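You operate a simulated robot arm through the tools that you are given. There is no shell and no other tool.

You run a simulated robot arm. Do the job below in one go: nothing can be reset, and whatever is moved stays where it is left.

TASK
Put things in order on the plan bench top. At the end: the tip with a red tab stands where the yellow block (marked "15 mm") stood; the yellow block stands on top of the brown wheels carton; the purple pad stands on top of the grey plug case; the yellow brass fitting with the green cap is on the green dish (tray); whatever was shut is shut again. Leave all else as you found it, and nothing knocked over.
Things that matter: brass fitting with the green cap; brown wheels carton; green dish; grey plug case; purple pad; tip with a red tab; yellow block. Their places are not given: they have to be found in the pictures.

The check looks at the end state, three seconds after you hand in, the way a careful person would. Anything else that was tipped, shoved, dropped, spilled or broken makes it a failure. Lids that push on must go on centred and level and be pressed home; caps that screw on are set level and turned clockwise until they are tight.

THE ROBOT
A 6-joint arm with a two-finger gripper, fixed in place. Base frame: the origin is at the foot of the arm, x ahead of it, y to its left, z up; the work surface is at about z = 0. Lengths are in mm, angles in degrees, forces in N, time in s.
With the tool pointing down near the work surface it reaches from about 180 to 480 mm from the base axis. Its first joint turns from -66.0 to 66.0 degrees. Payload 1.76 kg.
Tool frame: the origin (TCP) lies between the finger pads and is the grasp point; the fingertips stand 29 mm ahead of it; z points along the fingers, y is the line along which they close. The gripper opens to 82 mm; its body begins 58 mm behind the TCP.
Orientation is told as [roll, pitch, yaw] about the base's x, y, z axes, in that order, counted from this pose: with the fingers straight down and closing along the base's y, the tool's x points along the base's -x, its y along +y and its z along -z.

THE INTERFACE
- The arm moves only by the tool servo_tool. Its arguments are lists of equal length, an entry for each row: "linear": the shift along the tool's x, y, z in units of 50 mm (1.0 is 50 mm), a list of three; "turn": the turn, a rotation vector about the tool's x, y, z in units of 5 degrees (1.0 is 5 degrees), a list of three; "claw": the opening, from 0 (shut) to 1 (fully open). In form: {"linear": [[tx, ty, tz], ...], "turn": [[wx, wy, wz], ...], "claw": [claw, ...]}. A call has 1 to 20 rows; each row shifts and turns the commanded pose from where the row before left it, along the tool's axes as they then stand. A call with a number of a shift or a turn outside -1 to 1 is refused whole. Rows are played at 5 a second. More than 50 mm and 8.6 degrees between two rows, or a gripper value outside its range, and nothing of the call is played. A pose out of reach is approached as far as the arm can. The call stops where the force on the tool passes 40 N (or 10 N more than at its start, if that is more) or the arm is blocked; 0.2 s more then pass. The fingers move at their own pace (about 203.5 mm/s each) and stop on an object; they squeeze with about 34 N. The grip force told is the motor's: it shows also when the fingers shut on nothing. Time passes only in rows, and 0.2 s behind the last, so rows that do not move let the fingers close. It gives the time, the measured TCP pose, the force on the tool (base axes), the opening and the grip force at its end, in the units of the frame above (readings bear some noise), with the torque about the TCP (base axes, N m) and any sound that the robot's microphone picked up.
- Cameras (640 x 400 px; columns grow to the right, rows downward): "scene" is fixed at [71.3, 358.9, 407.8]; the picture's right is [-0.52, -0.86, 0.00], its down [-0.60, 0.36, -0.71] and it looks along [0.61, -0.37, -0.70] (base axes); focal length 217 px, centre (320, 200). "wrist" rides on the gripper at [79, 4, -90] in the tool frame; the picture's right is [-0.05, 1.00, 0.00], its down [-0.71, -0.04, -0.71] and it looks along [-0.71, -0.04, 0.71] (tool axes); focal length 256 px, centre (320, 200).
- get_image(camera): a new picture of that camera. No time passes.
- point_at(camera, pixels): there is no depth. For up to 12 entries [column, row, z] of the newest picture of that camera ("zoom" is the newest enlarged one), the place [x, y] in the base frame at which the ray of that pixel passes the height z, good to about 3 mm. No time passes.
- enlarge(camera, box): a new picture of the part [left, top, right, bottom] of that camera's present view, enlarged. No time passes.
- finish_job(): hands the job in; it is judged then, once.

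Unless the task says otherwise, let go and move clear before handing in.

The tools are called after "Request:" by a JSON object that holds its "fn" and its "kwargs". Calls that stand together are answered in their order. servo_tool: Moves the arm, as the interface text tells. Its arguments: {"type":"object","properties":{"linear":{"type":"array","items":{"type":"array","items":{"type":"number"}}},"turn":{"type":"array","items":{"type":"array","items":{"type":"number"}}},"claw":{"type":"array","items":{"type":"number"}}},"required":["linear","turn","claw"]} The other tools are called the same way: get_image (camera) takes a picture; point_at (camera, pixels) gives the place at which the rays of pixels pass given heights; enlarge (camera, box) takes an enlarged picture of a part of a camera's view; finish_job () hands the job in.

At the start:

```text
t: 0.0
eef_pos: [288.9, 63.7, 236.6]
orientation: [0.0, 0.0, -0.1]
wrist_force: [0.2, -0.7, 0.7]
wrist_torque: [0.01, 0.02, -0.01]
finger_gap: 82.0
finger_force: 0.1
```

scene: 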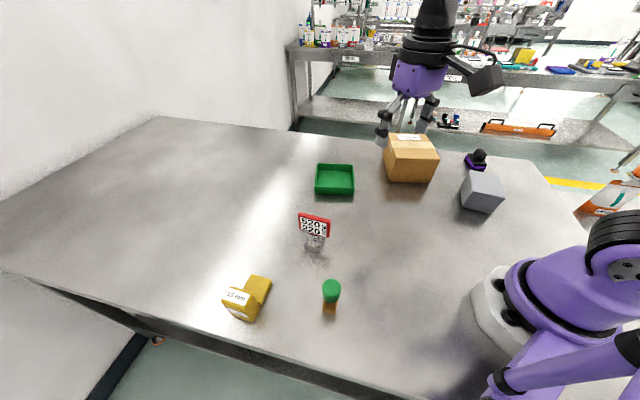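
wrist: 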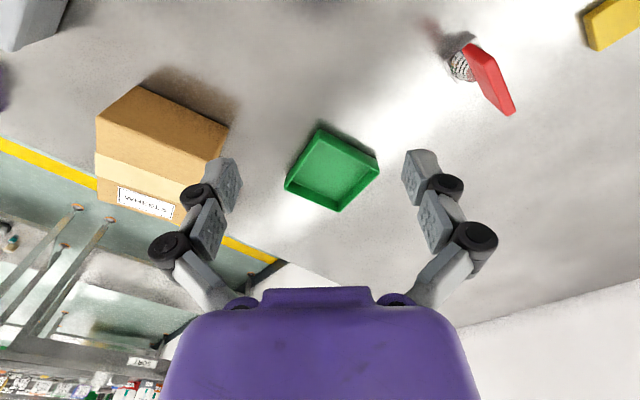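

The scene shows the yellow block near (245,298), the red-tab tip near (315,230), the green-capped fitting near (331,292), the green dish near (335,180), the carton near (411,158), the purple pad near (477,160) and the grey case near (482,192). I'll enlarge these areas before planning.

Request:
{"fn": "enlarge", "kwargs": {"camera": "scene", "box": [200, 190, 360, 340]}}

Request:
{"fn": "enlarge", "kwargs": {"camera": "scene", "box": [370, 110, 530, 230]}}

Request:
{"fn": "enlarge", "kwargs": {"camera": "scene", "box": [290, 140, 390, 210]}}

```text
2.67 times, centred on (280, 265) of scene
```

zoom: 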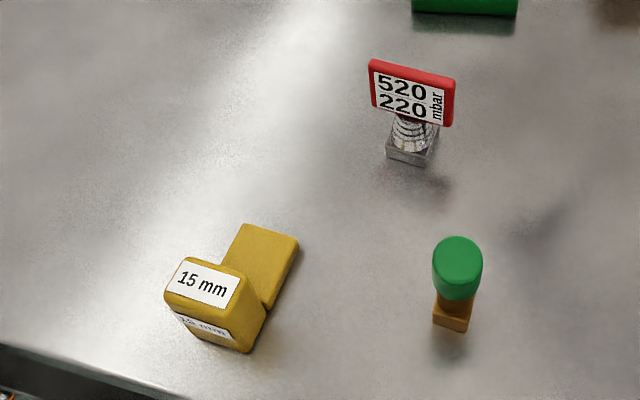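

```text
3.33 times, centred on (450, 170) of scene
```

zoom: 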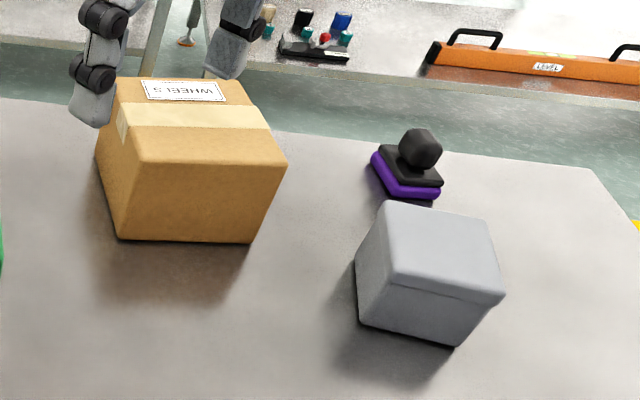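

```text
5.71 times, centred on (340, 175) of scene
```

zoom: 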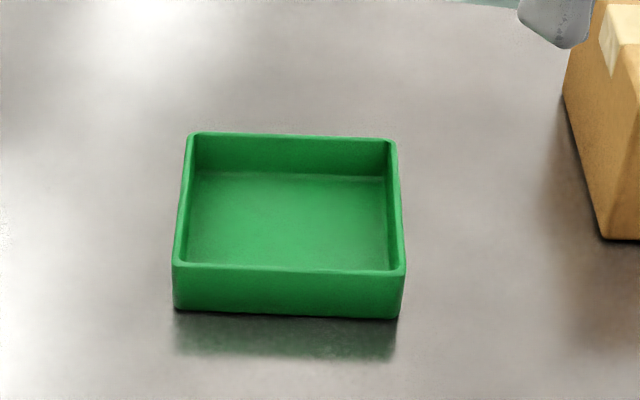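

The views are clear: a stepped yellow block, a tip with an upright red tab, a capped fitting, and a purple pad with a dark knob. Next I'll convert the key pixels to base coordinates.

Request:
{"fn": "point_at", "kwargs": {"camera": "scene", "pixels": [[329.4, 314, 0], [331.5, 285, 30], [331.5, 285, 50], [314, 251, 0], [313, 247, 0], [230, 287, 30], [254, 293, 30], [247, 307, 30], [222.5, 299, 30], [252, 274.5, 15], [272, 280, 15], [240, 322, 0]]}}

Request:
{"fn": "point_at", "kwargs": {"camera": "scene", "pixels": [[318, 163.5, 15], [354, 164.5, 15], [355.5, 187, 15], [315, 186, 15], [315.5, 194, 0], [354.5, 195.5, 0], [390, 182, 0], [429, 183, 0], [392, 158, 60], [435.5, 159, 60], [400, 134, 60], [428, 134, 60]]}}

Request:
{"fn": "point_at", "kwargs": {"camera": "scene", "pixels": [[461, 208, 0], [489, 213.5, 0], [466, 171, 40], [499, 176, 40], [500, 199, 40], [462, 189, 40], [475, 168, 0], [465, 157, 0], [478, 169.5, 0], [477, 155, 25], [437, 151, 60], [390, 138, 60]]}}

```text
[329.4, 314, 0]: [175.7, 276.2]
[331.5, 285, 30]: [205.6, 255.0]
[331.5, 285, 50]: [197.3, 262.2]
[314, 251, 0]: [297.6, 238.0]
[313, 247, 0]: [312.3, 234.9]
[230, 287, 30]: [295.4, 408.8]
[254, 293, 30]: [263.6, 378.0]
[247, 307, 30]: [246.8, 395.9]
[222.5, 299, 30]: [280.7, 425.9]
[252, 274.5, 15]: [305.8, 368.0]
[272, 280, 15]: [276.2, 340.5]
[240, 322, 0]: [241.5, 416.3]
```

```text
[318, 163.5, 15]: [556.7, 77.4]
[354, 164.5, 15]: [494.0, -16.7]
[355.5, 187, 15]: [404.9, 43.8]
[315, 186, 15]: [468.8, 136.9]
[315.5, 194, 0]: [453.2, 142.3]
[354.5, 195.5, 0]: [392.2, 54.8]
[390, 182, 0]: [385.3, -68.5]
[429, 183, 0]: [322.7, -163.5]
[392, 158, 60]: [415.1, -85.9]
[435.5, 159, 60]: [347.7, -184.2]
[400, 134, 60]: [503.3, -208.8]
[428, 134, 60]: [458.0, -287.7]
```

```text
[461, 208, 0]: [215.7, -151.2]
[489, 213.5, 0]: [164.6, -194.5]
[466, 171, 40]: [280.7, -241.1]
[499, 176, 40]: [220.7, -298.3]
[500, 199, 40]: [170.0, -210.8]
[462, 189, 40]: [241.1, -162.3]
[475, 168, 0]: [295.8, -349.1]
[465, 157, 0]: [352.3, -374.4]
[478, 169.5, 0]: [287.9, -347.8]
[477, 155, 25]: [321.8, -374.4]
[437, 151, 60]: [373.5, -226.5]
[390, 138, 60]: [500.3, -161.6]
```

The block sits near (262,400), the tip near (300,237), the fitting near (190,265), the pad near (320,-370), and the carton top is at about z=82. I'll swing the wrist camera toward the left side for a better look at the block, tip and fitting.

Request:
{"fn": "servo_tool", "kwargs": {"linear": [[0.64, 0.635, 0.18], [0.64, 0.635, 0.18], [0.64, 0.635, 0.18], [0.64, 0.635, 0.18], [0, 0, 0], [0, 0, 0], [0, 0, 0], [0, 0, 0], [0, 0, 0], [0, 0, 0], [0, 0, 0], [0, 0, 0], [0, 0, 0], [0, 0, 0], [0, 0, 0]], "turn": [[0, 0, 0], [0, 0, 0], [0, 0, 0], [0, 0, 0], [0, 0, -1], [0, 0, -1], [0, 0, -1], [0, 0, -1], [0, 0, -1], [0, 0, -1], [0, 0, -1], [0, 0, -1], [0, 0, -1], [0, 0, -1], [0, 0, 0]], "claw": [1, 1, 1, 1, 1, 1, 1, 1, 1, 1, 1, 1, 1, 1, 1]}}

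Request:
{"fn": "get_image", "kwargs": {"camera": "wrist"}}

Request:
{"fn": "get_image", "kwargs": {"camera": "scene"}}

```text
t: 3.2
eef_pos: [160.6, 191.7, 201.0]
orientation: [0.0, 0.1, 50.2]
wrist_force: [0.0, -0.5, 0.7]
wrist_torque: [0.02, 0.0, 0.0]
finger_gap: 82.0
finger_force: 0.2
```

```text
taken
```

wrist: 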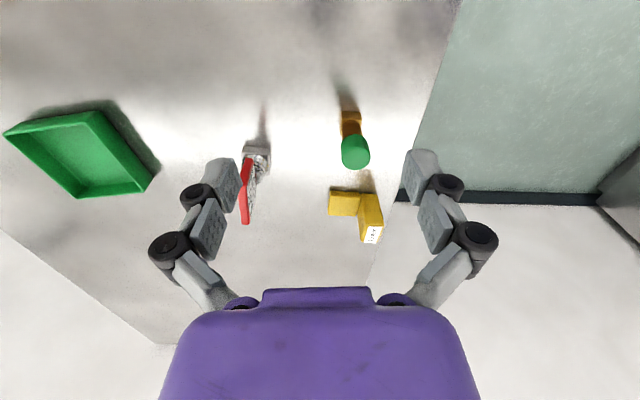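

```text
taken
```

scene: 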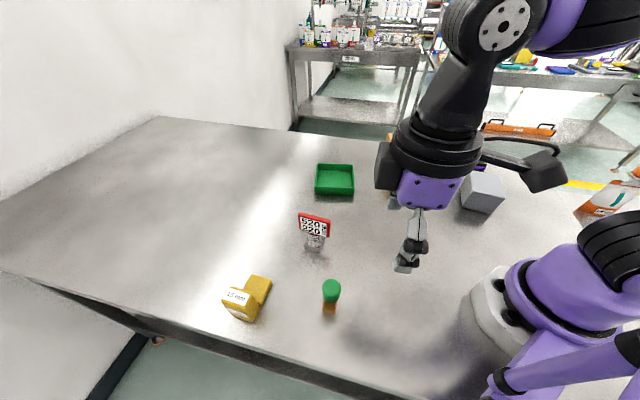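

The wrist view is inverted (object tops point downward): the dish is at left, the tip near (252,180), the fitting near (355,140), and the block near (358,215). I'll enlarge it for detail.

Request:
{"fn": "enlarge", "kwargs": {"camera": "wrist", "box": [220, 100, 400, 250]}}

Request:
{"fn": "point_at", "kwargs": {"camera": "wrist", "pixels": [[345, 112, 0], [357, 112, 0], [355, 153, 40], [330, 191, 0], [357, 193, 0], [330, 214, 15], [357, 215, 15], [246, 147, 0], [268, 150, 0], [244, 222, 50], [246, 160, 30]]}}

```text
2.67 times, centred on (310, 175) of wrist
```

zoom: 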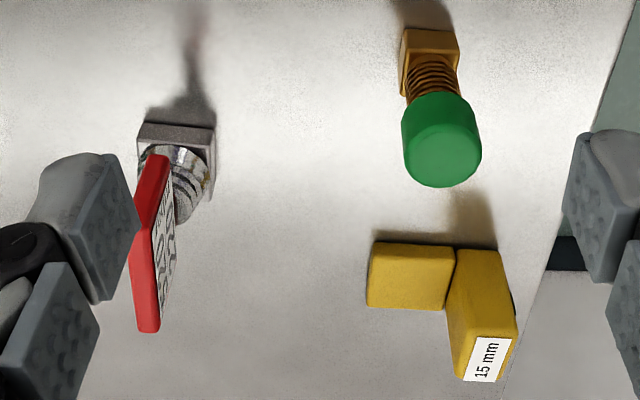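

```text
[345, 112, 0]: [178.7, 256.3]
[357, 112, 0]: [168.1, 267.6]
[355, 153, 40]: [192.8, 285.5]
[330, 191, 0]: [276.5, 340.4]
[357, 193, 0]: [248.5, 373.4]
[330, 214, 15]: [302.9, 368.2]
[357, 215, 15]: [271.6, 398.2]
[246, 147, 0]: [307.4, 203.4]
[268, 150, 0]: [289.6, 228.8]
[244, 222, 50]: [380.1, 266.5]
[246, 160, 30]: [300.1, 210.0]
```

Triangulating the two views gives the fitting at about (180,267), roughly 80 mm tall. The block's long axis is rotated about 40°, with its low step on the side toward the tip. I'll move closer, staying at z=150, to measure the block better.

Request:
{"fn": "servo_tool", "kwargs": {"linear": [[-0.58, 0.228, 0.255], [-0.58, 0.228, 0.255], [-0.58, 0.228, 0.255], [-0.58, 0.228, 0.255], [0, 0, 0]], "turn": [[0, 0, 0], [0, 0, 0], [0, 0, 0], [0, 0, 0], [0, 0, 0]], "claw": [1, 1, 1, 1, 1]}}

Request:
{"fn": "get_image", "kwargs": {"camera": "wrist"}}

Request:
{"fn": "enlarge", "kwargs": {"camera": "wrist", "box": [240, 60, 400, 160]}}

```text
t: 4.4
eef_pos: [200.7, 308.0, 148.3]
orientation: [0.0, 0.0, 50.0]
wrist_force: [0.6, -0.2, -0.5]
wrist_torque: [-0.01, -0.02, -0.05]
finger_gap: 82.0
finger_force: 0.1
```

```text
taken
```

wrist: 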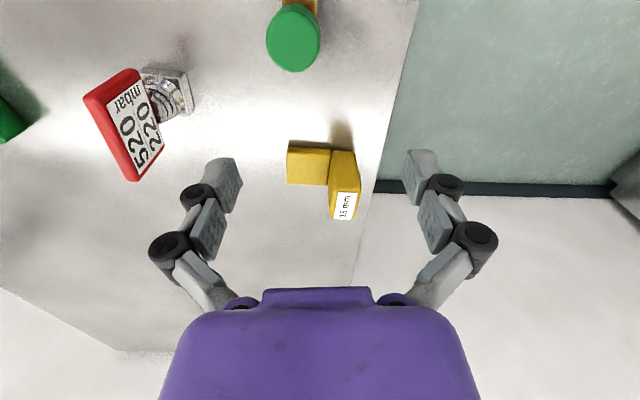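

```text
4.00 times, centred on (320, 110) of wrist
```

zoom: 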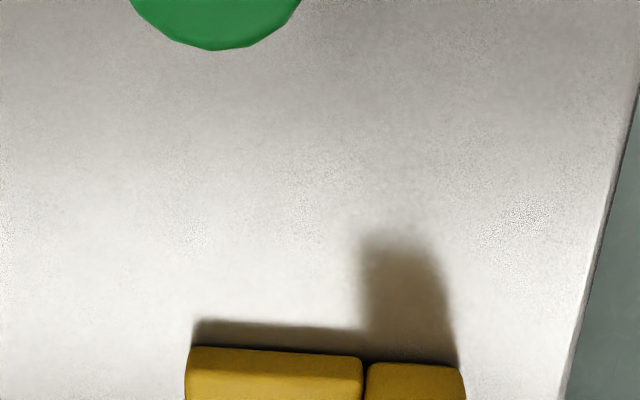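

Request:
{"fn": "enlarge", "kwargs": {"camera": "wrist", "box": [260, 130, 400, 230]}}

Request:
{"fn": "enlarge", "kwargs": {"camera": "scene", "box": [210, 265, 290, 330]}}

```text
4.00 times, centred on (330, 180) of wrist
```

zoom: 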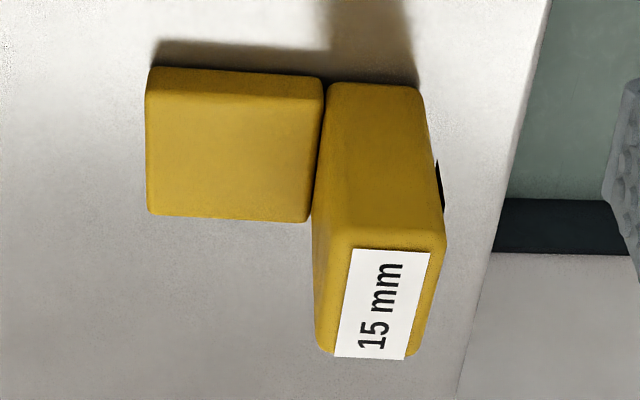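

```text
6.15 times, centred on (250, 298) of scene
```

zoom: 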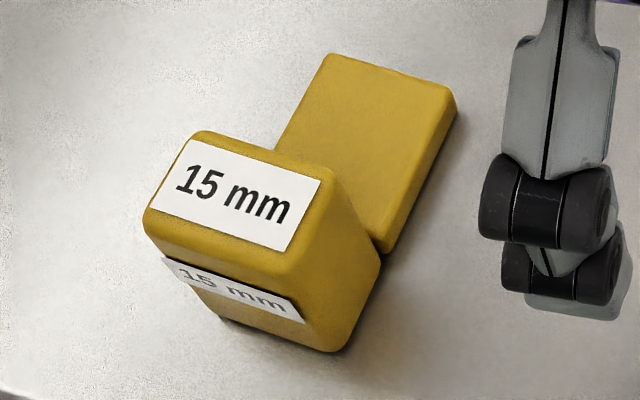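

The block's tall part is 25 x 41 mm and about 60 mm high, centred near (255,402), with its axis at 43°. The low step is about 15 mm high on the -y tool side. I'll move above the tall part with yaw 43.

Request:
{"fn": "servo_tool", "kwargs": {"linear": [[-0.713, 0.125, 0], [-0.713, 0.125, 0], [-0.713, 0.125, 0], [0, 0, 0.2], [0, 0, 0.2], [0, 0, 0]], "turn": [[0, 0, 0], [0, 0, 0], [0, 0, 0], [0, 0, 0.7], [0, 0, 0.7], [0, 0, 0]], "claw": [1, 1, 1, 1, 1, 1]}}

Request:
{"fn": "enlarge", "kwargs": {"camera": "wrist", "box": [220, 0, 420, 125]}}

Request:
{"fn": "get_image", "kwargs": {"camera": "scene"}}

```text
t: 5.8
eef_pos: [249.0, 391.8, 128.8]
orientation: [0.0, 0.0, 43.0]
wrist_force: [0.7, 0.4, 0.2]
wrist_torque: [0.03, 0.0, -0.02]
finger_gap: 81.8
finger_force: 0.1
out of reach, approached as far as the arm can: row 3
```

```text
3.20 times, centred on (320, 62) of wrist
```

zoom: 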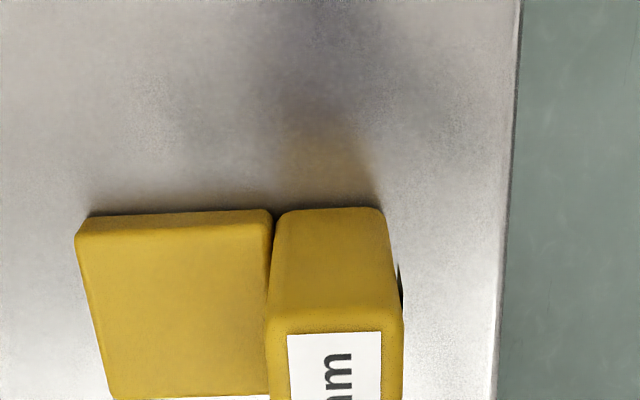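

```text
taken
```

scene: 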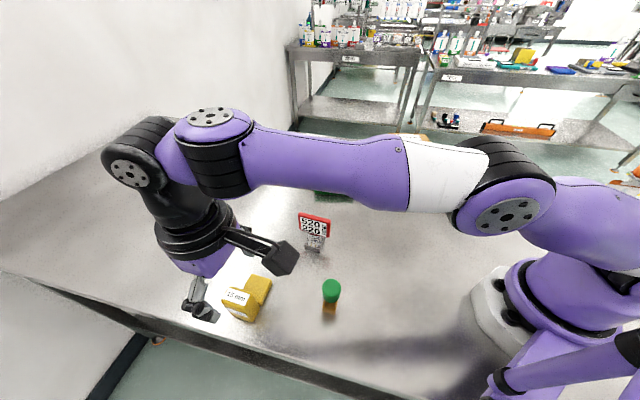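

The arm stopped at r≈464, and the tall part's centre is still about 10 mm further out and 2.6 mm toward +y tool. Reach may grow lower down, so I'll descend to about z=95 (fingertips 66, still above the block) and see.

Request:
{"fn": "servo_tool", "kwargs": {"linear": [[0, 0.052, 0.25], [0, 0, 0.25], [0, 0, 0.18], [0, 0, 0]], "turn": [[0, 0, 0], [0, 0, 0], [0, 0, 0], [0, 0, 0]], "claw": [1, 1, 1, 1]}}

```text
t: 6.8
eef_pos: [246.1, 393.6, 94.6]
orientation: [0.0, 0.0, 43.0]
wrist_force: [1.0, -0.6, -0.2]
wrist_torque: [-0.01, -0.01, 0.02]
finger_gap: 81.9
finger_force: 0.1
```

The position tracked the commands from the clipped pose (r=464). Now I'll try 10 mm outward along tool -x at this height.

Request:
{"fn": "servo_tool", "kwargs": {"linear": [[-0.1, 0, 0], [-0.1, 0, 0], [0, 0, 0]], "turn": [[0, 0, 0], [0, 0, 0], [0, 0, 0]], "claw": [1, 1, 1]}}

Request:
{"fn": "enlarge", "kwargs": {"camera": "wrist", "box": [220, 0, 420, 125]}}

```text
t: 7.6
eef_pos: [253.5, 400.4, 94.3]
orientation: [0.0, 0.0, 43.0]
wrist_force: [-0.1, 0.7, 0.0]
wrist_torque: [-0.01, -0.02, -0.01]
finger_gap: 82.1
finger_force: 0.1
```

```text
3.20 times, centred on (320, 62) of wrist
```

zoom: 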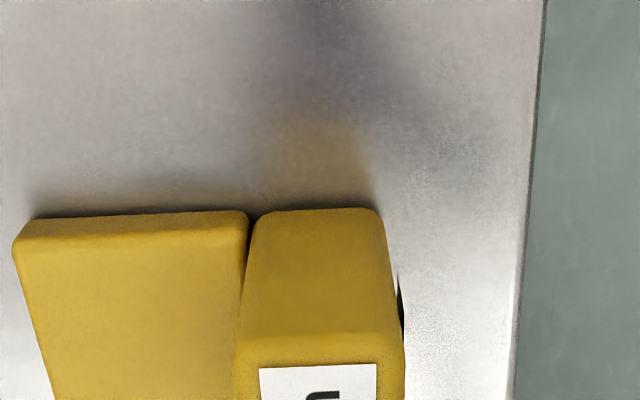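

The TCP is now within 1 mm of the tall part's centreline and about mid-length. I'll descend to z≈54 (fingertips 25, above the low step) and close.

Request:
{"fn": "servo_tool", "kwargs": {"linear": [[0, 0.01, 0.2], [0, 0, 0.2], [0, 0, 0.2], [0, 0, 0.2], [0, 0, 0]], "turn": [[0, 0, 0], [0, 0, 0], [0, 0, 0], [0, 0, 0], [0, 0, 0]], "claw": [1, 1, 1, 1, 1]}}

Request:
{"fn": "enlarge", "kwargs": {"camera": "scene", "box": [150, 230, 310, 330]}}

```text
t: 8.8
eef_pos: [253.4, 401.7, 54.5]
orientation: [0.0, 0.0, 43.1]
wrist_force: [0.2, -0.4, -0.6]
wrist_torque: [0.03, -0.04, 0.0]
finger_gap: 81.9
finger_force: 0.1
```

```text
4.00 times, centred on (230, 280) of scene
```

zoom: 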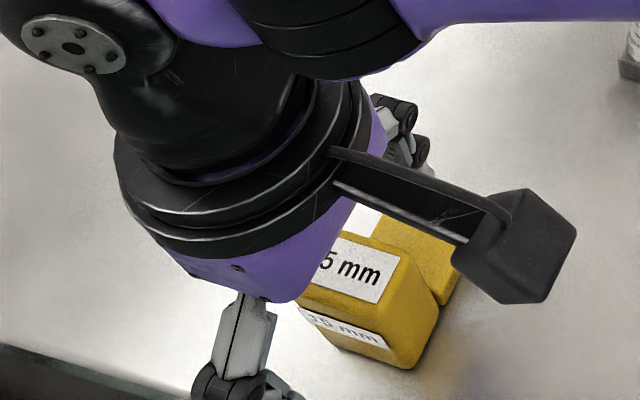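

The fingers straddle the tall part with no contact force (force ≈ 0). I'll close on it and check the gap before lifting.

Request:
{"fn": "servo_tool", "kwargs": {"linear": [[0, 0, 0], [0, 0, 0], [0, 0, 0]], "turn": [[0, 0, 0], [0, 0, 0], [0, 0, 0]], "claw": [0.4, 0.2, 0.1]}}

```text
t: 9.6
eef_pos: [254.3, 401.9, 56.3]
orientation: [0.0, -0.1, 43.0]
wrist_force: [-1.2, 0.8, 7.4]
wrist_torque: [-0.04, 0.03, -0.02]
finger_gap: 27.3
finger_force: 33.8
```

The fingers hold the block at a 27 mm gap with 34 N of grip. I'll lift straight up.

Request:
{"fn": "servo_tool", "kwargs": {"linear": [[0, 0, -0.2], [0, 0, -0.4], [0.1, 0, -0.5], [0.2, 0, -0.5], [0.3, 0, -0.5], [0.3, 0, -0.5], [0.3, 0, -0.4], [0, 0, 0]], "turn": [[0, 0, 0], [0, 0, 0], [0, 0, 0], [0, 0, 0], [0, 0, 0], [0, 0, 0], [0, 0, 0], [0, 0, 0]], "claw": [0.1, 0.1, 0.1, 0.1, 0.1, 0.1, 0.1, 0.1]}}

Request:
{"fn": "get_image", "kwargs": {"camera": "scene"}}

Request:
{"fn": "get_image", "kwargs": {"camera": "wrist"}}

```text
t: 11.4
eef_pos: [210.3, 360.2, 205.1]
orientation: [-0.1, 0.0, 42.9]
wrist_force: [0.5, -0.1, -1.4]
wrist_torque: [0.02, 0.02, -0.01]
finger_gap: 27.1
finger_force: 34.3
```

```text
taken
```

scene: 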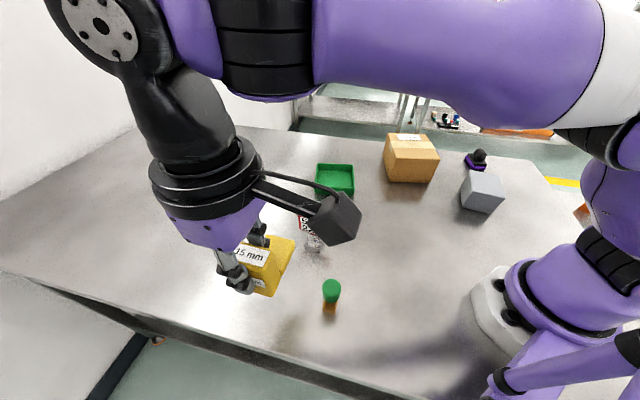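

```text
taken
```

wrist: 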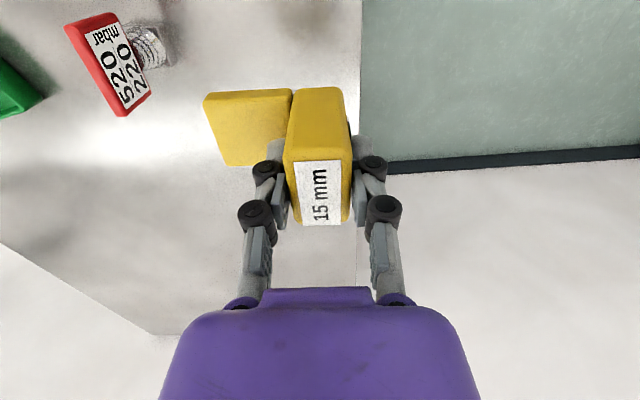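

The block is held level with its bottom near z≈149. I'll swing it at this height toward the carton, turning yaw from 43 to -32 on the way, and stop short at about (300,-90) to look at the carton.

Request:
{"fn": "servo_tool", "kwargs": {"linear": [[0.3215, -0.5206, 0], [0.2748, -0.5467, 0], [0.2261, -0.5686, 0], [0.1757, -0.5861, 0], [0.124, -0.5992, 0], [0.0713, -0.6077, 0], [0.0181, -0.6116, 0], [-0.0353, -0.6108, 0], [-0.0884, -0.6054, 0], [-0.1409, -0.5955, 0], [-0.1922, -0.5809, 0], [-0.2421, -0.562, 0], [-0.2902, -0.5387, 0], [-0.336, -0.5114, 0], [-0.3793, -0.4801, 0], [0, 0, 0]], "turn": [[0, 0, 1], [0, 0, 1], [0, 0, 1], [0, 0, 1], [0, 0, 1], [0, 0, 1], [0, 0, 1], [0, 0, 1], [0, 0, 1], [0, 0, 1], [0, 0, 1], [0, 0, 1], [0, 0, 1], [0, 0, 1], [0, 0, 1], [0, 0, 0]], "claw": [0.1, 0.1, 0.1, 0.1, 0.1, 0.1, 0.1, 0.1, 0.1, 0.1, 0.1, 0.1, 0.1, 0.1, 0.1, 0.1]}}

Request:
{"fn": "get_image", "kwargs": {"camera": "wrist"}}

Request:
{"fn": "get_image", "kwargs": {"camera": "scene"}}

```text
t: 14.8
eef_pos: [301.3, -90.7, 205.4]
orientation: [-0.1, 0.0, -32.0]
wrist_force: [-0.7, 0.5, -0.6]
wrist_torque: [0.01, -0.04, 0.02]
finger_gap: 27.3
finger_force: 33.6
```

```text
taken
```

wrist: 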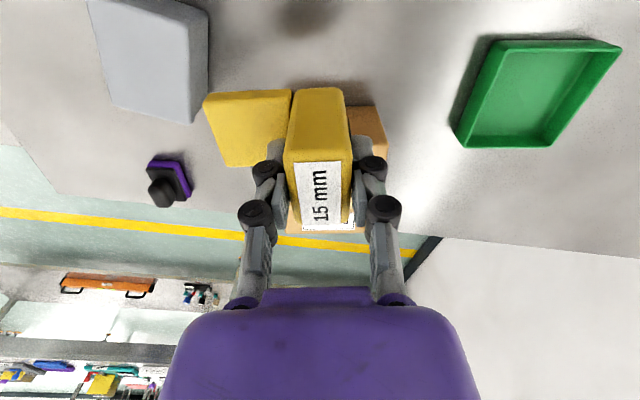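

```text
taken
```

scene: 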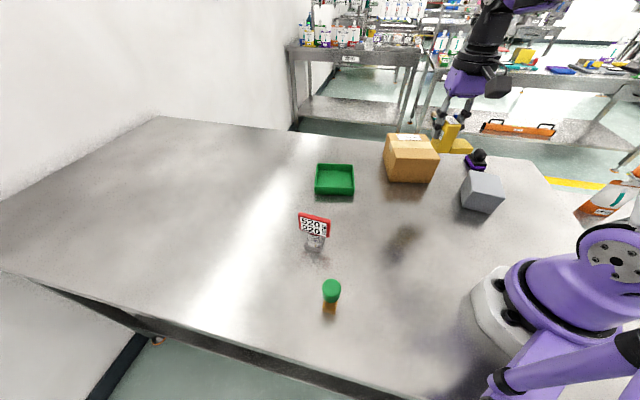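

The block hides much of the carton in the wrist view; its right corner shows at about (375,120). I'll enlarge the carton in both views to refine its position and height.

Request:
{"fn": "enlarge", "kwargs": {"camera": "wrist", "box": [260, 80, 420, 240]}}

Request:
{"fn": "enlarge", "kwargs": {"camera": "scene", "box": [370, 110, 470, 195]}}

Request:
{"fn": "enlarge", "kwargs": {"camera": "wrist", "box": [70, 0, 230, 220]}}

```text
2.50 times, centred on (340, 160) of wrist
```

zoom: 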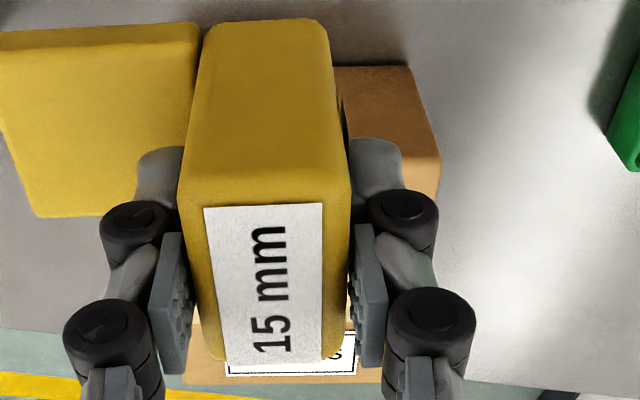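

```text
4.71 times, centred on (420, 152) of scene
```

zoom: 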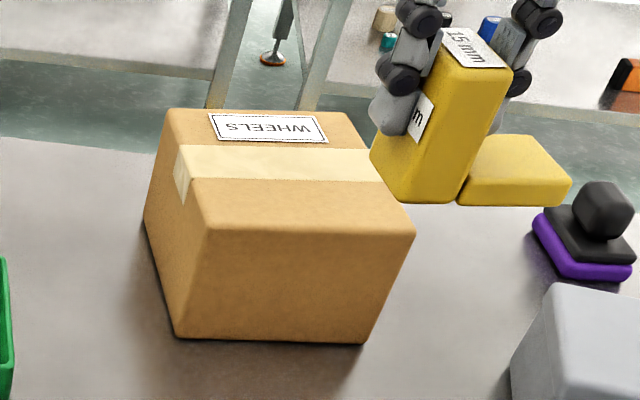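

```text
1.82 times, centred on (150, 110) of wrist
```

zoom: 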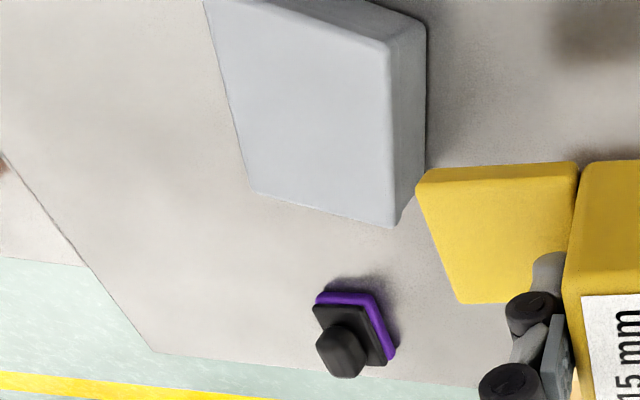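

The wrist ray for the carton's near-bottom corner gives (387,-71), which agrees with the scene estimate, and its top is at about z≈80. I'll use point_at on the carton, case and pad corners for exact numbers.

Request:
{"fn": "point_at", "kwargs": {"camera": "scene", "pixels": [[387.7, 132.5, 80], [425.3, 133.3, 80], [440.2, 159.4, 80], [395.6, 158.4, 80], [389.8, 181.3, 0], [429.6, 182.4, 0]]}}

Request:
{"fn": "point_at", "kwargs": {"camera": "wrist", "pixels": [[375.2, 107.2, 0], [388, 144, 80], [320, 233.6, 80], [340, 232.5, 80], [181, 122, 45], [110, 104, 45], [89, 1, 45], [191, 22, 45], [205, 14, 0], [205, 100, 0], [192, 190, 0], [175, 153, 0]]}}

```text
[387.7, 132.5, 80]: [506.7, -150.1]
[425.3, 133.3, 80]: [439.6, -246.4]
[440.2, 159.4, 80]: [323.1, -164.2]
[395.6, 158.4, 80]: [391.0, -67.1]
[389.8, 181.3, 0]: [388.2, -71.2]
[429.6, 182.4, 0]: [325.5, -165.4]
```

```text
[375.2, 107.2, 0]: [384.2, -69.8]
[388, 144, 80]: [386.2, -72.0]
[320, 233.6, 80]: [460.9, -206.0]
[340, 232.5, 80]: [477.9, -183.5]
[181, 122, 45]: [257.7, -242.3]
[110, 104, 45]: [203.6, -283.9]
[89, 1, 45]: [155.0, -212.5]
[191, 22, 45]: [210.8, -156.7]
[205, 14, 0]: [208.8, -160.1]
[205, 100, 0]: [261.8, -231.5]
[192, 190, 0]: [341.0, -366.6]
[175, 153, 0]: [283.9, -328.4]
```

The carton top is centred at about (412,-156) at z≈81, with its axis at -34°. I'll move to TCP (425,-137) so the block's footprint is centred, descending to z≈175 on the way.

Request:
{"fn": "servo_tool", "kwargs": {"linear": [[-0.5, 0.1, 0.05], [-0.5, 0.11, 0.1], [-0.5, 0.11, 0.15], [-0.5, 0.11, 0.15], [-0.594, 0.11, 0.15], [0, 0, 0], [0, 0, 0]], "turn": [[0, 0, 0], [0, 0, 0], [0, 0, 0], [0, 0, 0], [0, 0, 0], [0, 0, 0.4], [0, 0, 0]], "claw": [0.1, 0.1, 0.1, 0.1, 0.1, 0.1, 0.1]}}

Request:
{"fn": "enlarge", "kwargs": {"camera": "scene", "box": [360, 90, 480, 195]}}

Request:
{"fn": "get_image", "kwargs": {"camera": "wrist"}}

```text
t: 16.4
eef_pos: [424.9, -134.7, 174.8]
orientation: [0.0, 0.0, -34.0]
wrist_force: [0.5, -0.5, -2.1]
wrist_torque: [0.04, 0.01, 0.01]
finger_gap: 27.4
finger_force: 33.9
```

```text
3.81 times, centred on (420, 142) of scene
```

zoom: 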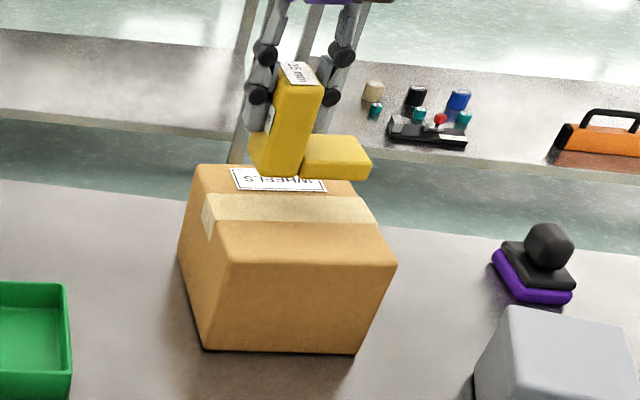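

```text
taken
```

wrist: 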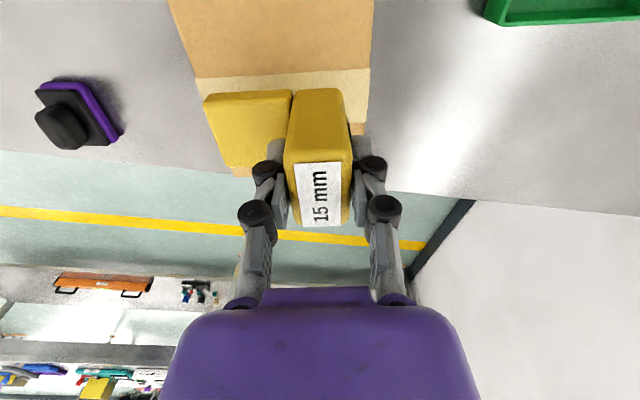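

The block hangs above the carton's middle. I'll descend to just above contact and then creep down while watching the force.

Request:
{"fn": "servo_tool", "kwargs": {"linear": [[0, 0, 0.2], [0, 0, 0.2], [0, 0, 0.16], [0, 0, 0]], "turn": [[0, 0, 0], [0, 0, 0], [0, 0, 0], [0, 0, 0]], "claw": [0.1, 0.1, 0.1, 0.1]}}

Request:
{"fn": "enlarge", "kwargs": {"camera": "scene", "box": [360, 90, 480, 195]}}

```text
t: 17.4
eef_pos: [424.9, -135.5, 146.2]
orientation: [-0.1, -0.1, -34.0]
wrist_force: [-0.2, -0.3, -0.7]
wrist_torque: [0.0, 0.02, -0.01]
finger_gap: 27.3
finger_force: 34.0
```

```text
3.81 times, centred on (420, 142) of scene
```

zoom: 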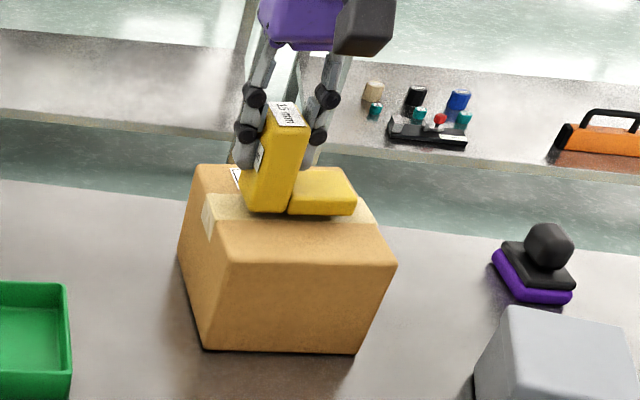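

Request:
{"fn": "servo_tool", "kwargs": {"linear": [[0, 0, 0.06], [0, 0, 0.06], [0, 0, 0.0]], "turn": [[0, 0, 0], [0, 0, 0], [0, 0, 0]], "claw": [0.1, 0.1, 0.1]}}

```text
t: 18.2
eef_pos: [423.7, -135.9, 141.9]
orientation: [0.0, 0.0, -34.0]
wrist_force: [-1.0, 0.0, -1.0]
wrist_torque: [0.03, -0.02, 0.0]
finger_gap: 27.0
finger_force: 34.1
```

At z≈141 there is still no contact force. I'll continue in 1.5 mm steps.

Request:
{"fn": "servo_tool", "kwargs": {"linear": [[0, 0, 0.03], [0, 0, 0.03], [0, 0, 0.0]], "turn": [[0, 0, 0], [0, 0, 0], [0, 0, 0]], "claw": [0.1, 0.1, 0.1]}}

Request:
{"fn": "enlarge", "kwargs": {"camera": "scene", "box": [380, 100, 460, 170]}}

```text
t: 19.0
eef_pos: [425.8, -135.2, 140.1]
orientation: [0.0, -0.2, -33.9]
wrist_force: [-3.9, 3.9, 27.9]
wrist_torque: [0.31, 0.44, -0.03]
finger_gap: 27.3
finger_force: 33.6
```

```text
5.71 times, centred on (420, 135) of scene
```

zoom: 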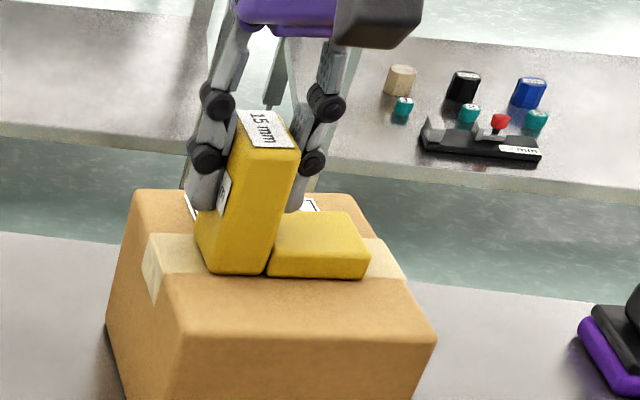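

Contact was made at z≈140 (28 N up). I'll back off 1 mm to relieve the force, then open gently.

Request:
{"fn": "servo_tool", "kwargs": {"linear": [[0, 0, -0.02], [0, 0, 0], [0, 0, 0]], "turn": [[0, 0, 0], [0, 0, 0], [0, 0, 0]], "claw": [0.1, 0.1, 0.1]}}

```text
t: 19.8
eef_pos: [424.9, -134.8, 139.8]
orientation: [0.1, -0.1, -34.0]
wrist_force: [1.1, 1.0, 23.3]
wrist_torque: [-0.01, -0.1, -0.03]
finger_gap: 27.1
finger_force: 34.1
```

Request:
{"fn": "servo_tool", "kwargs": {"linear": [[0, 0, -0.02], [0, 0, 0]], "turn": [[0, 0, 0], [0, 0, 0]], "claw": [0.1, 0.1]}}

```text
t: 20.4
eef_pos: [423.7, -134.9, 141.5]
orientation: [0.0, 0.0, -34.1]
wrist_force: [3.7, -1.9, 9.0]
wrist_torque: [-0.21, -0.36, -0.01]
finger_gap: 27.2
finger_force: 34.3
```

The contact force is down to 9 N, so the block rests lightly on the carton. I'll open the fingers slowly.

Request:
{"fn": "servo_tool", "kwargs": {"linear": [[0, 0, 0], [0, 0, 0], [0, 0, 0], [0, 0, 0]], "turn": [[0, 0, 0], [0, 0, 0], [0, 0, 0], [0, 0, 0]], "claw": [0.36, 0.45, 0.6, 0.6]}}

Request:
{"fn": "enlarge", "kwargs": {"camera": "scene", "box": [380, 100, 460, 170]}}

```text
t: 21.4
eef_pos: [424.7, -134.9, 140.6]
orientation: [0.1, -0.1, -34.0]
wrist_force: [0.2, -0.2, -0.1]
wrist_torque: [-0.03, 0.04, -0.03]
finger_gap: 49.3
finger_force: 0.1
```

```text
5.71 times, centred on (420, 135) of scene
```

zoom: 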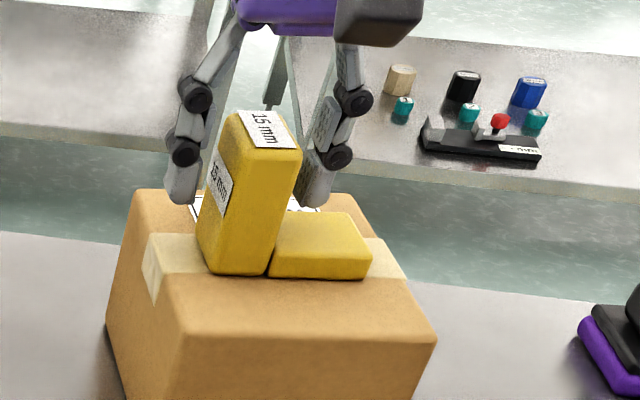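

The block stands on the carton and the fingers are clear. I'll lift away and move over to view the purple pad and grey case next.

Request:
{"fn": "servo_tool", "kwargs": {"linear": [[0, 0, -0.3], [0, 0, -0.5], [0, 0, -0.7], [0.305, -0.74, 0], [0.305, -0.74, 0], [0.305, -0.74, 0], [0.305, -0.74, 0], [0.305, -0.74, 0], [0.305, -0.74, 0], [0, 0, 0.4], [0, 0, 0.4], [0, 0, 0.4], [0, 0, 0.4], [0, 0, 0]], "turn": [[0, 0, 0], [0, 0, 0], [0, 0, 0], [0, 0, 0], [0, 0, 0], [0, 0, 0], [0, 0, 0], [0, 0, 0], [0, 0, 0], [0, 0, 0.8], [0, 0, 0.8], [0, 0, 0.8], [0, 0, 0.8], [0, 0, 0]], "claw": [0.6, 0.6, 0.6, 1, 1, 1, 1, 1, 1, 1, 1, 1, 1, 1]}}

Request:
{"fn": "get_image", "kwargs": {"camera": "wrist"}}

Request:
{"fn": "get_image", "kwargs": {"camera": "scene"}}

```text
t: 24.4
eef_pos: [219.2, -266.6, 132.5]
orientation: [0.1, 0.0, -50.0]
wrist_force: [-0.3, -0.8, 0.6]
wrist_torque: [0.02, -0.02, -0.04]
finger_gap: 81.7
finger_force: 0.0
out of reach, approached as far as the arm can: row 3
```

```text
taken
```

wrist: 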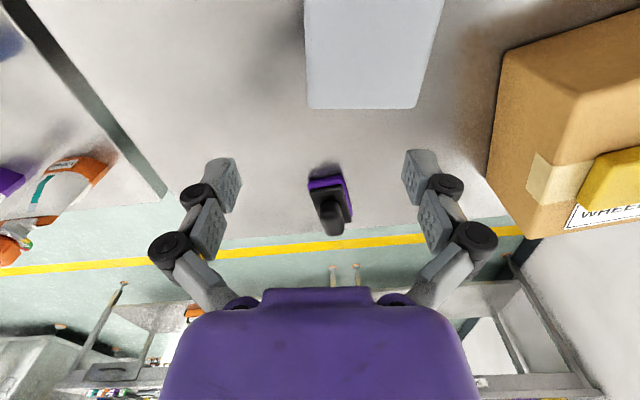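

```text
taken
```

scene: 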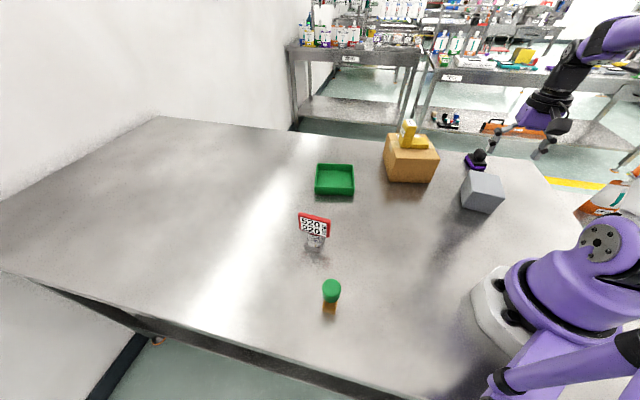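

Request:
{"fn": "enlarge", "kwargs": {"camera": "wrist", "box": [280, 150, 380, 250]}}

Request:
{"fn": "enlarge", "kwargs": {"camera": "scene", "box": [445, 135, 525, 220]}}

Request:
{"fn": "enlarge", "kwargs": {"camera": "scene", "box": [370, 105, 470, 195]}}

```text
4.00 times, centred on (330, 200) of wrist
```

zoom: 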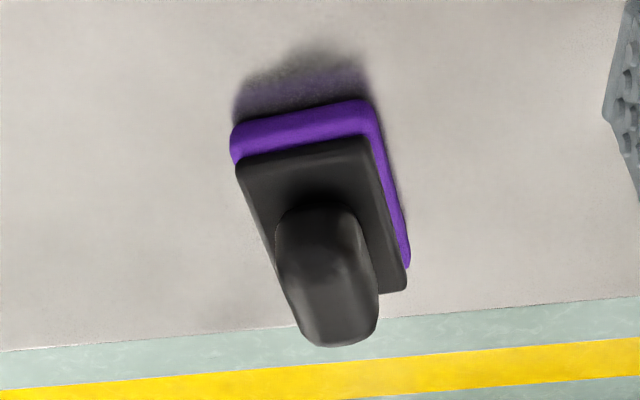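

```text
4.71 times, centred on (485, 178) of scene
```

zoom: 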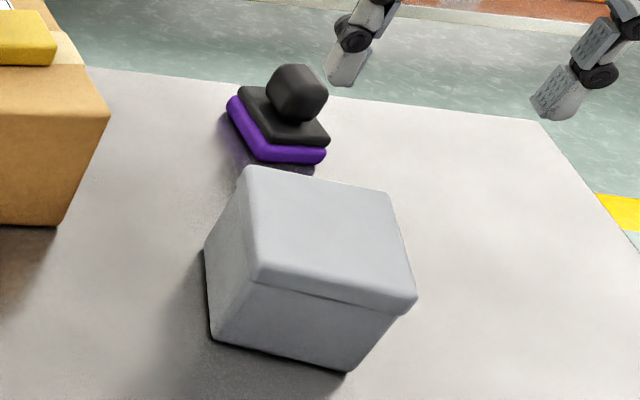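

```text
4.44 times, centred on (420, 150) of scene
```

zoom: 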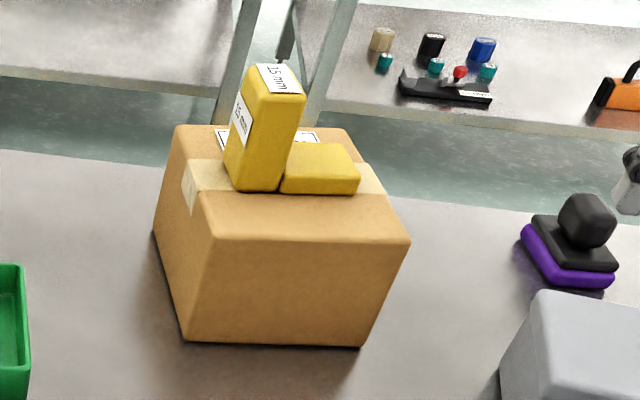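

The block stands well on the carton. The pad has a purple base, a dark plate and an upright dark knob (wrist zoom near (328,275)). I'll triangulate the knob and pad edges with point_at in both views.

Request:
{"fn": "point_at", "kwargs": {"camera": "wrist", "pixels": [[308.75, 181.25, 0], [341.25, 175, 0], [352.5, 216, 0], [332, 218.75, 40], [332, 218.75, 50], [333, 235, 50], [333, 235, 60], [318.5, 205, 20], [309, 191.5, 15], [342, 184.5, 15], [352, 222, 15]]}}

Request:
{"fn": "point_at", "kwargs": {"camera": "scene", "pixels": [[480.3, 155.7, 40], [480.3, 155.7, 50], [479, 150.2, 50], [479, 150.2, 60], [465.5, 158.5, 0], [472.7, 169.5, 0], [486, 170, 0], [468.5, 195, 45], [502, 200, 45], [469, 172.5, 45], [497, 177.5, 45]]}}

```text
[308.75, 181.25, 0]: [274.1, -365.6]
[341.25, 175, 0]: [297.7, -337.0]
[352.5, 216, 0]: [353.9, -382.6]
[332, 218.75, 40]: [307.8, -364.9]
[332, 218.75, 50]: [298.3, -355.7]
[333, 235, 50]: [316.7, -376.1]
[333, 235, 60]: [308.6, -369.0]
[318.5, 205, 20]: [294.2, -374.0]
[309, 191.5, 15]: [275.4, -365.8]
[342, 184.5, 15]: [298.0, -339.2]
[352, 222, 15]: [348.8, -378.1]
```

```text
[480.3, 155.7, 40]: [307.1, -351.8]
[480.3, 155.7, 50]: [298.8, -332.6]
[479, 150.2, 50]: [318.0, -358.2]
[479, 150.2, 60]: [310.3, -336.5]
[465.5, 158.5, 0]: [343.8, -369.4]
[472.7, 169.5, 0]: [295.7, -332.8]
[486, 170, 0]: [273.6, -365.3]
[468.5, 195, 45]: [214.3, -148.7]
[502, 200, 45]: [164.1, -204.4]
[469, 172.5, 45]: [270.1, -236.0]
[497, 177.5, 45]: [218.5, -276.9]
```

The pad's centre and knob are at about (313,-370) with the pad's long axis near -37°, and the knob top is around z≈45. I'll align yaw to -37.5 and come closer above it, still high.

Request:
{"fn": "servo_tool", "kwargs": {"linear": [[0, 0, 0], [0, 0, 0], [0, 0, 0], [-0.59, -0.105, 0.11], [-0.59, -0.105, 0.11], [-0.59, -0.105, 0.11], [-0.59, -0.105, 0.11], [0, 0, 0]], "turn": [[0, 0, -0.84], [0, 0, -0.83], [0, 0, -0.83], [0, 0, 0], [0, 0, 0], [0, 0, 0], [0, 0, 0], [0, 0, 0]], "claw": [1, 1, 1, 1, 1, 1, 1, 1]}}

Request:
{"fn": "get_image", "kwargs": {"camera": "wrist"}}

Request:
{"fn": "enlarge", "kwargs": {"camera": "wrist", "box": [240, 40, 400, 165]}}

```text
t: 26.2
eef_pos: [300.4, -353.8, 109.9]
orientation: [0.0, 0.1, -37.6]
wrist_force: [-0.8, -0.6, 0.2]
wrist_torque: [0.02, 0.01, 0.0]
finger_gap: 82.1
finger_force: 0.0
```

```text
taken
```

wrist: 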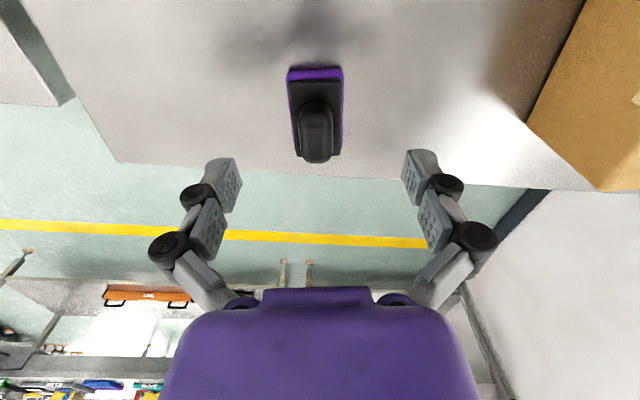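

```text
3.20 times, centred on (320, 102) of wrist
```

zoom: 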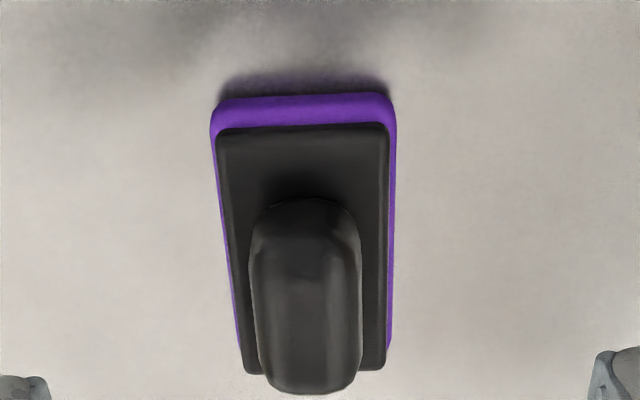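

The knob is about 36 x 23 mm, aligned with the pad. It is centred about 20 mm outward and 5 mm toward -y of the TCP. I'll pre-close the fingers to about 45 mm and move over the knob at z≈85 (fingertips above the knob top).

Request:
{"fn": "servo_tool", "kwargs": {"linear": [[-0.1, -0.05, 0.15], [-0.1, -0.05, 0.15], [-0.1, 0, 0.2], [-0.1, 0, 0], [0, 0, 0]], "turn": [[0, 0, 0], [0, 0, 0], [0, 0, 0], [0, 0, 0], [0, 0, 0]], "claw": [0.55, 0.55, 0.55, 0.55, 0.55]}}

Request:
{"fn": "enlarge", "kwargs": {"camera": "wrist", "box": [240, 0, 400, 125]}}

Request:
{"fn": "enlarge", "kwargs": {"camera": "scene", "box": [430, 110, 530, 190]}}

```text
t: 27.4
eef_pos: [304.5, -367.1, 84.9]
orientation: [0.0, 0.0, -37.5]
wrist_force: [-0.5, 0.0, 0.0]
wrist_torque: [0.02, -0.01, 0.0]
finger_gap: 45.1
finger_force: 0.0
out of reach, approached as far as the arm can: row 3, 4
```

```text
3.20 times, centred on (320, 62) of wrist
```

zoom: 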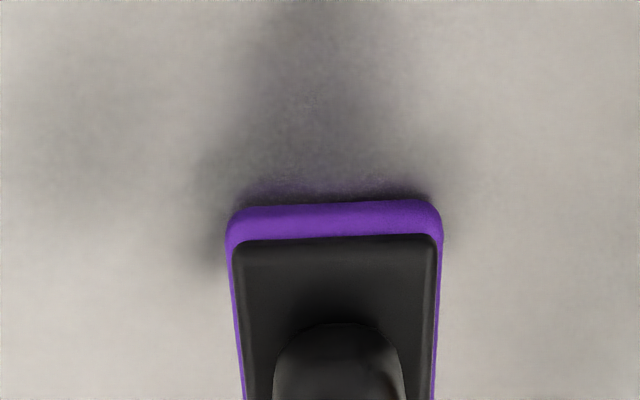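

```text
5.00 times, centred on (480, 150) of scene
```

zoom: 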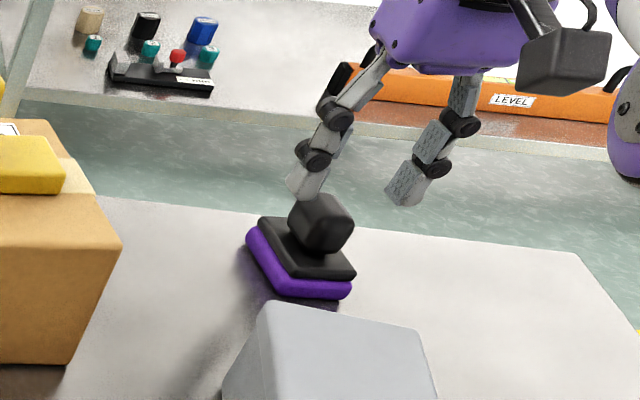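

The reach limit is at r≈477 here, so the knob's centre is still about 8 mm outward and 3.5 mm toward +y. I'll correct y, lower to z≈70 with the fingers straddling the knob, and try the last millimetres outward.

Request:
{"fn": "servo_tool", "kwargs": {"linear": [[0, 0.072, 0], [0, 0, 0.15], [0, 0, 0.15], [-0.08, 0, 0], [-0.08, 0, 0], [0, 0, 0]], "turn": [[0, 0, 0], [0, 0, 0], [0, 0, 0], [0, 0, 0], [0, 0, 0], [0, 0, 0]], "claw": [0.55, 0.55, 0.55, 0.55, 0.55, 0.55]}}

Request:
{"fn": "enlarge", "kwargs": {"camera": "wrist", "box": [240, 0, 400, 125]}}

Request:
{"fn": "enlarge", "kwargs": {"camera": "scene", "box": [430, 110, 530, 190]}}

```text
t: 28.8
eef_pos: [310.0, -365.5, 69.3]
orientation: [-0.1, 0.0, -37.6]
wrist_force: [0.1, 0.3, 0.1]
wrist_torque: [0.01, -0.02, -0.02]
finger_gap: 45.2
finger_force: 0.1
out of reach, approached as far as the arm can: row 5
```

```text
3.20 times, centred on (320, 62) of wrist
```

zoom: 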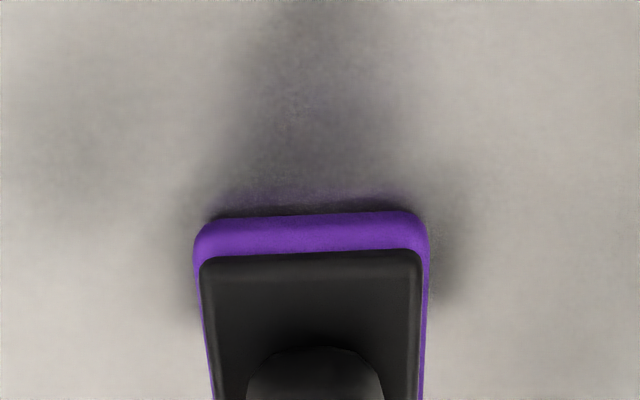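

```text
5.00 times, centred on (480, 150) of scene
```

zoom: 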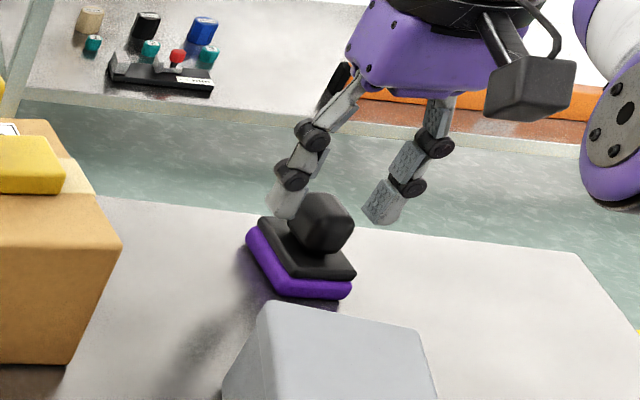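

The TCP is centred on the knob in y and within about 4 mm along its length. I'll descend with the fingers straddling the knob, watching for contact on the plate.

Request:
{"fn": "servo_tool", "kwargs": {"linear": [[0, 0, 0.1], [0, 0, 0.1], [0, 0, 0]], "turn": [[0, 0, 0], [0, 0, 0], [0, 0, 0]], "claw": [0.55, 0.55, 0.55]}}

Request:
{"fn": "enlarge", "kwargs": {"camera": "scene", "box": [450, 125, 510, 180]}}

```text
t: 29.6
eef_pos: [309.0, -366.0, 59.9]
orientation: [0.1, 0.0, -37.5]
wrist_force: [-0.2, 0.0, 0.3]
wrist_torque: [0.05, 0.0, -0.04]
finger_gap: 45.0
finger_force: 0.0
```

```text
7.27 times, centred on (480, 152) of scene
```

zoom: 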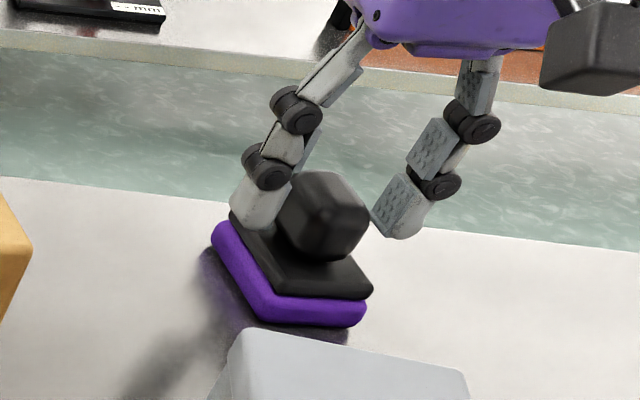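

The fingers are beside the knob and just above the plate, with no force yet. I'll go 4 mm lower and close.

Request:
{"fn": "servo_tool", "kwargs": {"linear": [[0, 0, 0.04], [0, 0, 0.04], [0, 0, 0]], "turn": [[0, 0, 0], [0, 0, 0], [0, 0, 0]], "claw": [0.55, 0.55, 0.55]}}

Request:
{"fn": "enlarge", "kwargs": {"camera": "scene", "box": [450, 125, 510, 180]}}

```text
t: 30.4
eef_pos: [309.0, -366.3, 54.3]
orientation: [-0.1, 0.0, -37.5]
wrist_force: [-1.1, -0.2, 0.6]
wrist_torque: [-0.02, 0.03, -0.04]
finger_gap: 45.1
finger_force: 0.0
```

```text
7.27 times, centred on (480, 152) of scene
```

zoom: 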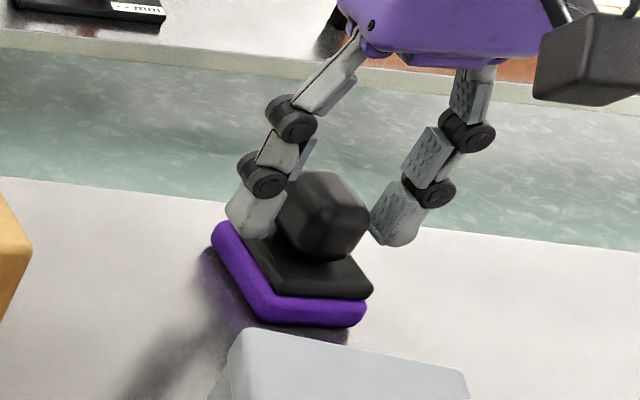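

Request:
{"fn": "servo_tool", "kwargs": {"linear": [[0, 0, 0], [0, 0, 0], [0, 0, 0]], "turn": [[0, 0, 0], [0, 0, 0], [0, 0, 0]], "claw": [0.35, 0.15, 0.1]}}

Request:
{"fn": "enlarge", "kwargs": {"camera": "scene", "box": [450, 125, 510, 180]}}

```text
t: 31.2
eef_pos: [309.5, -366.0, 54.7]
orientation: [0.0, 0.0, -37.5]
wrist_force: [0.0, 0.6, 4.0]
wrist_torque: [0.05, 0.05, -0.06]
finger_gap: 22.9
finger_force: 34.1
```

```text
7.27 times, centred on (480, 152) of scene
```

zoom: 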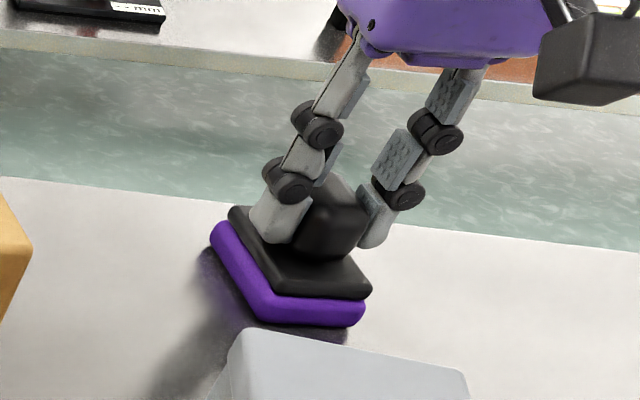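

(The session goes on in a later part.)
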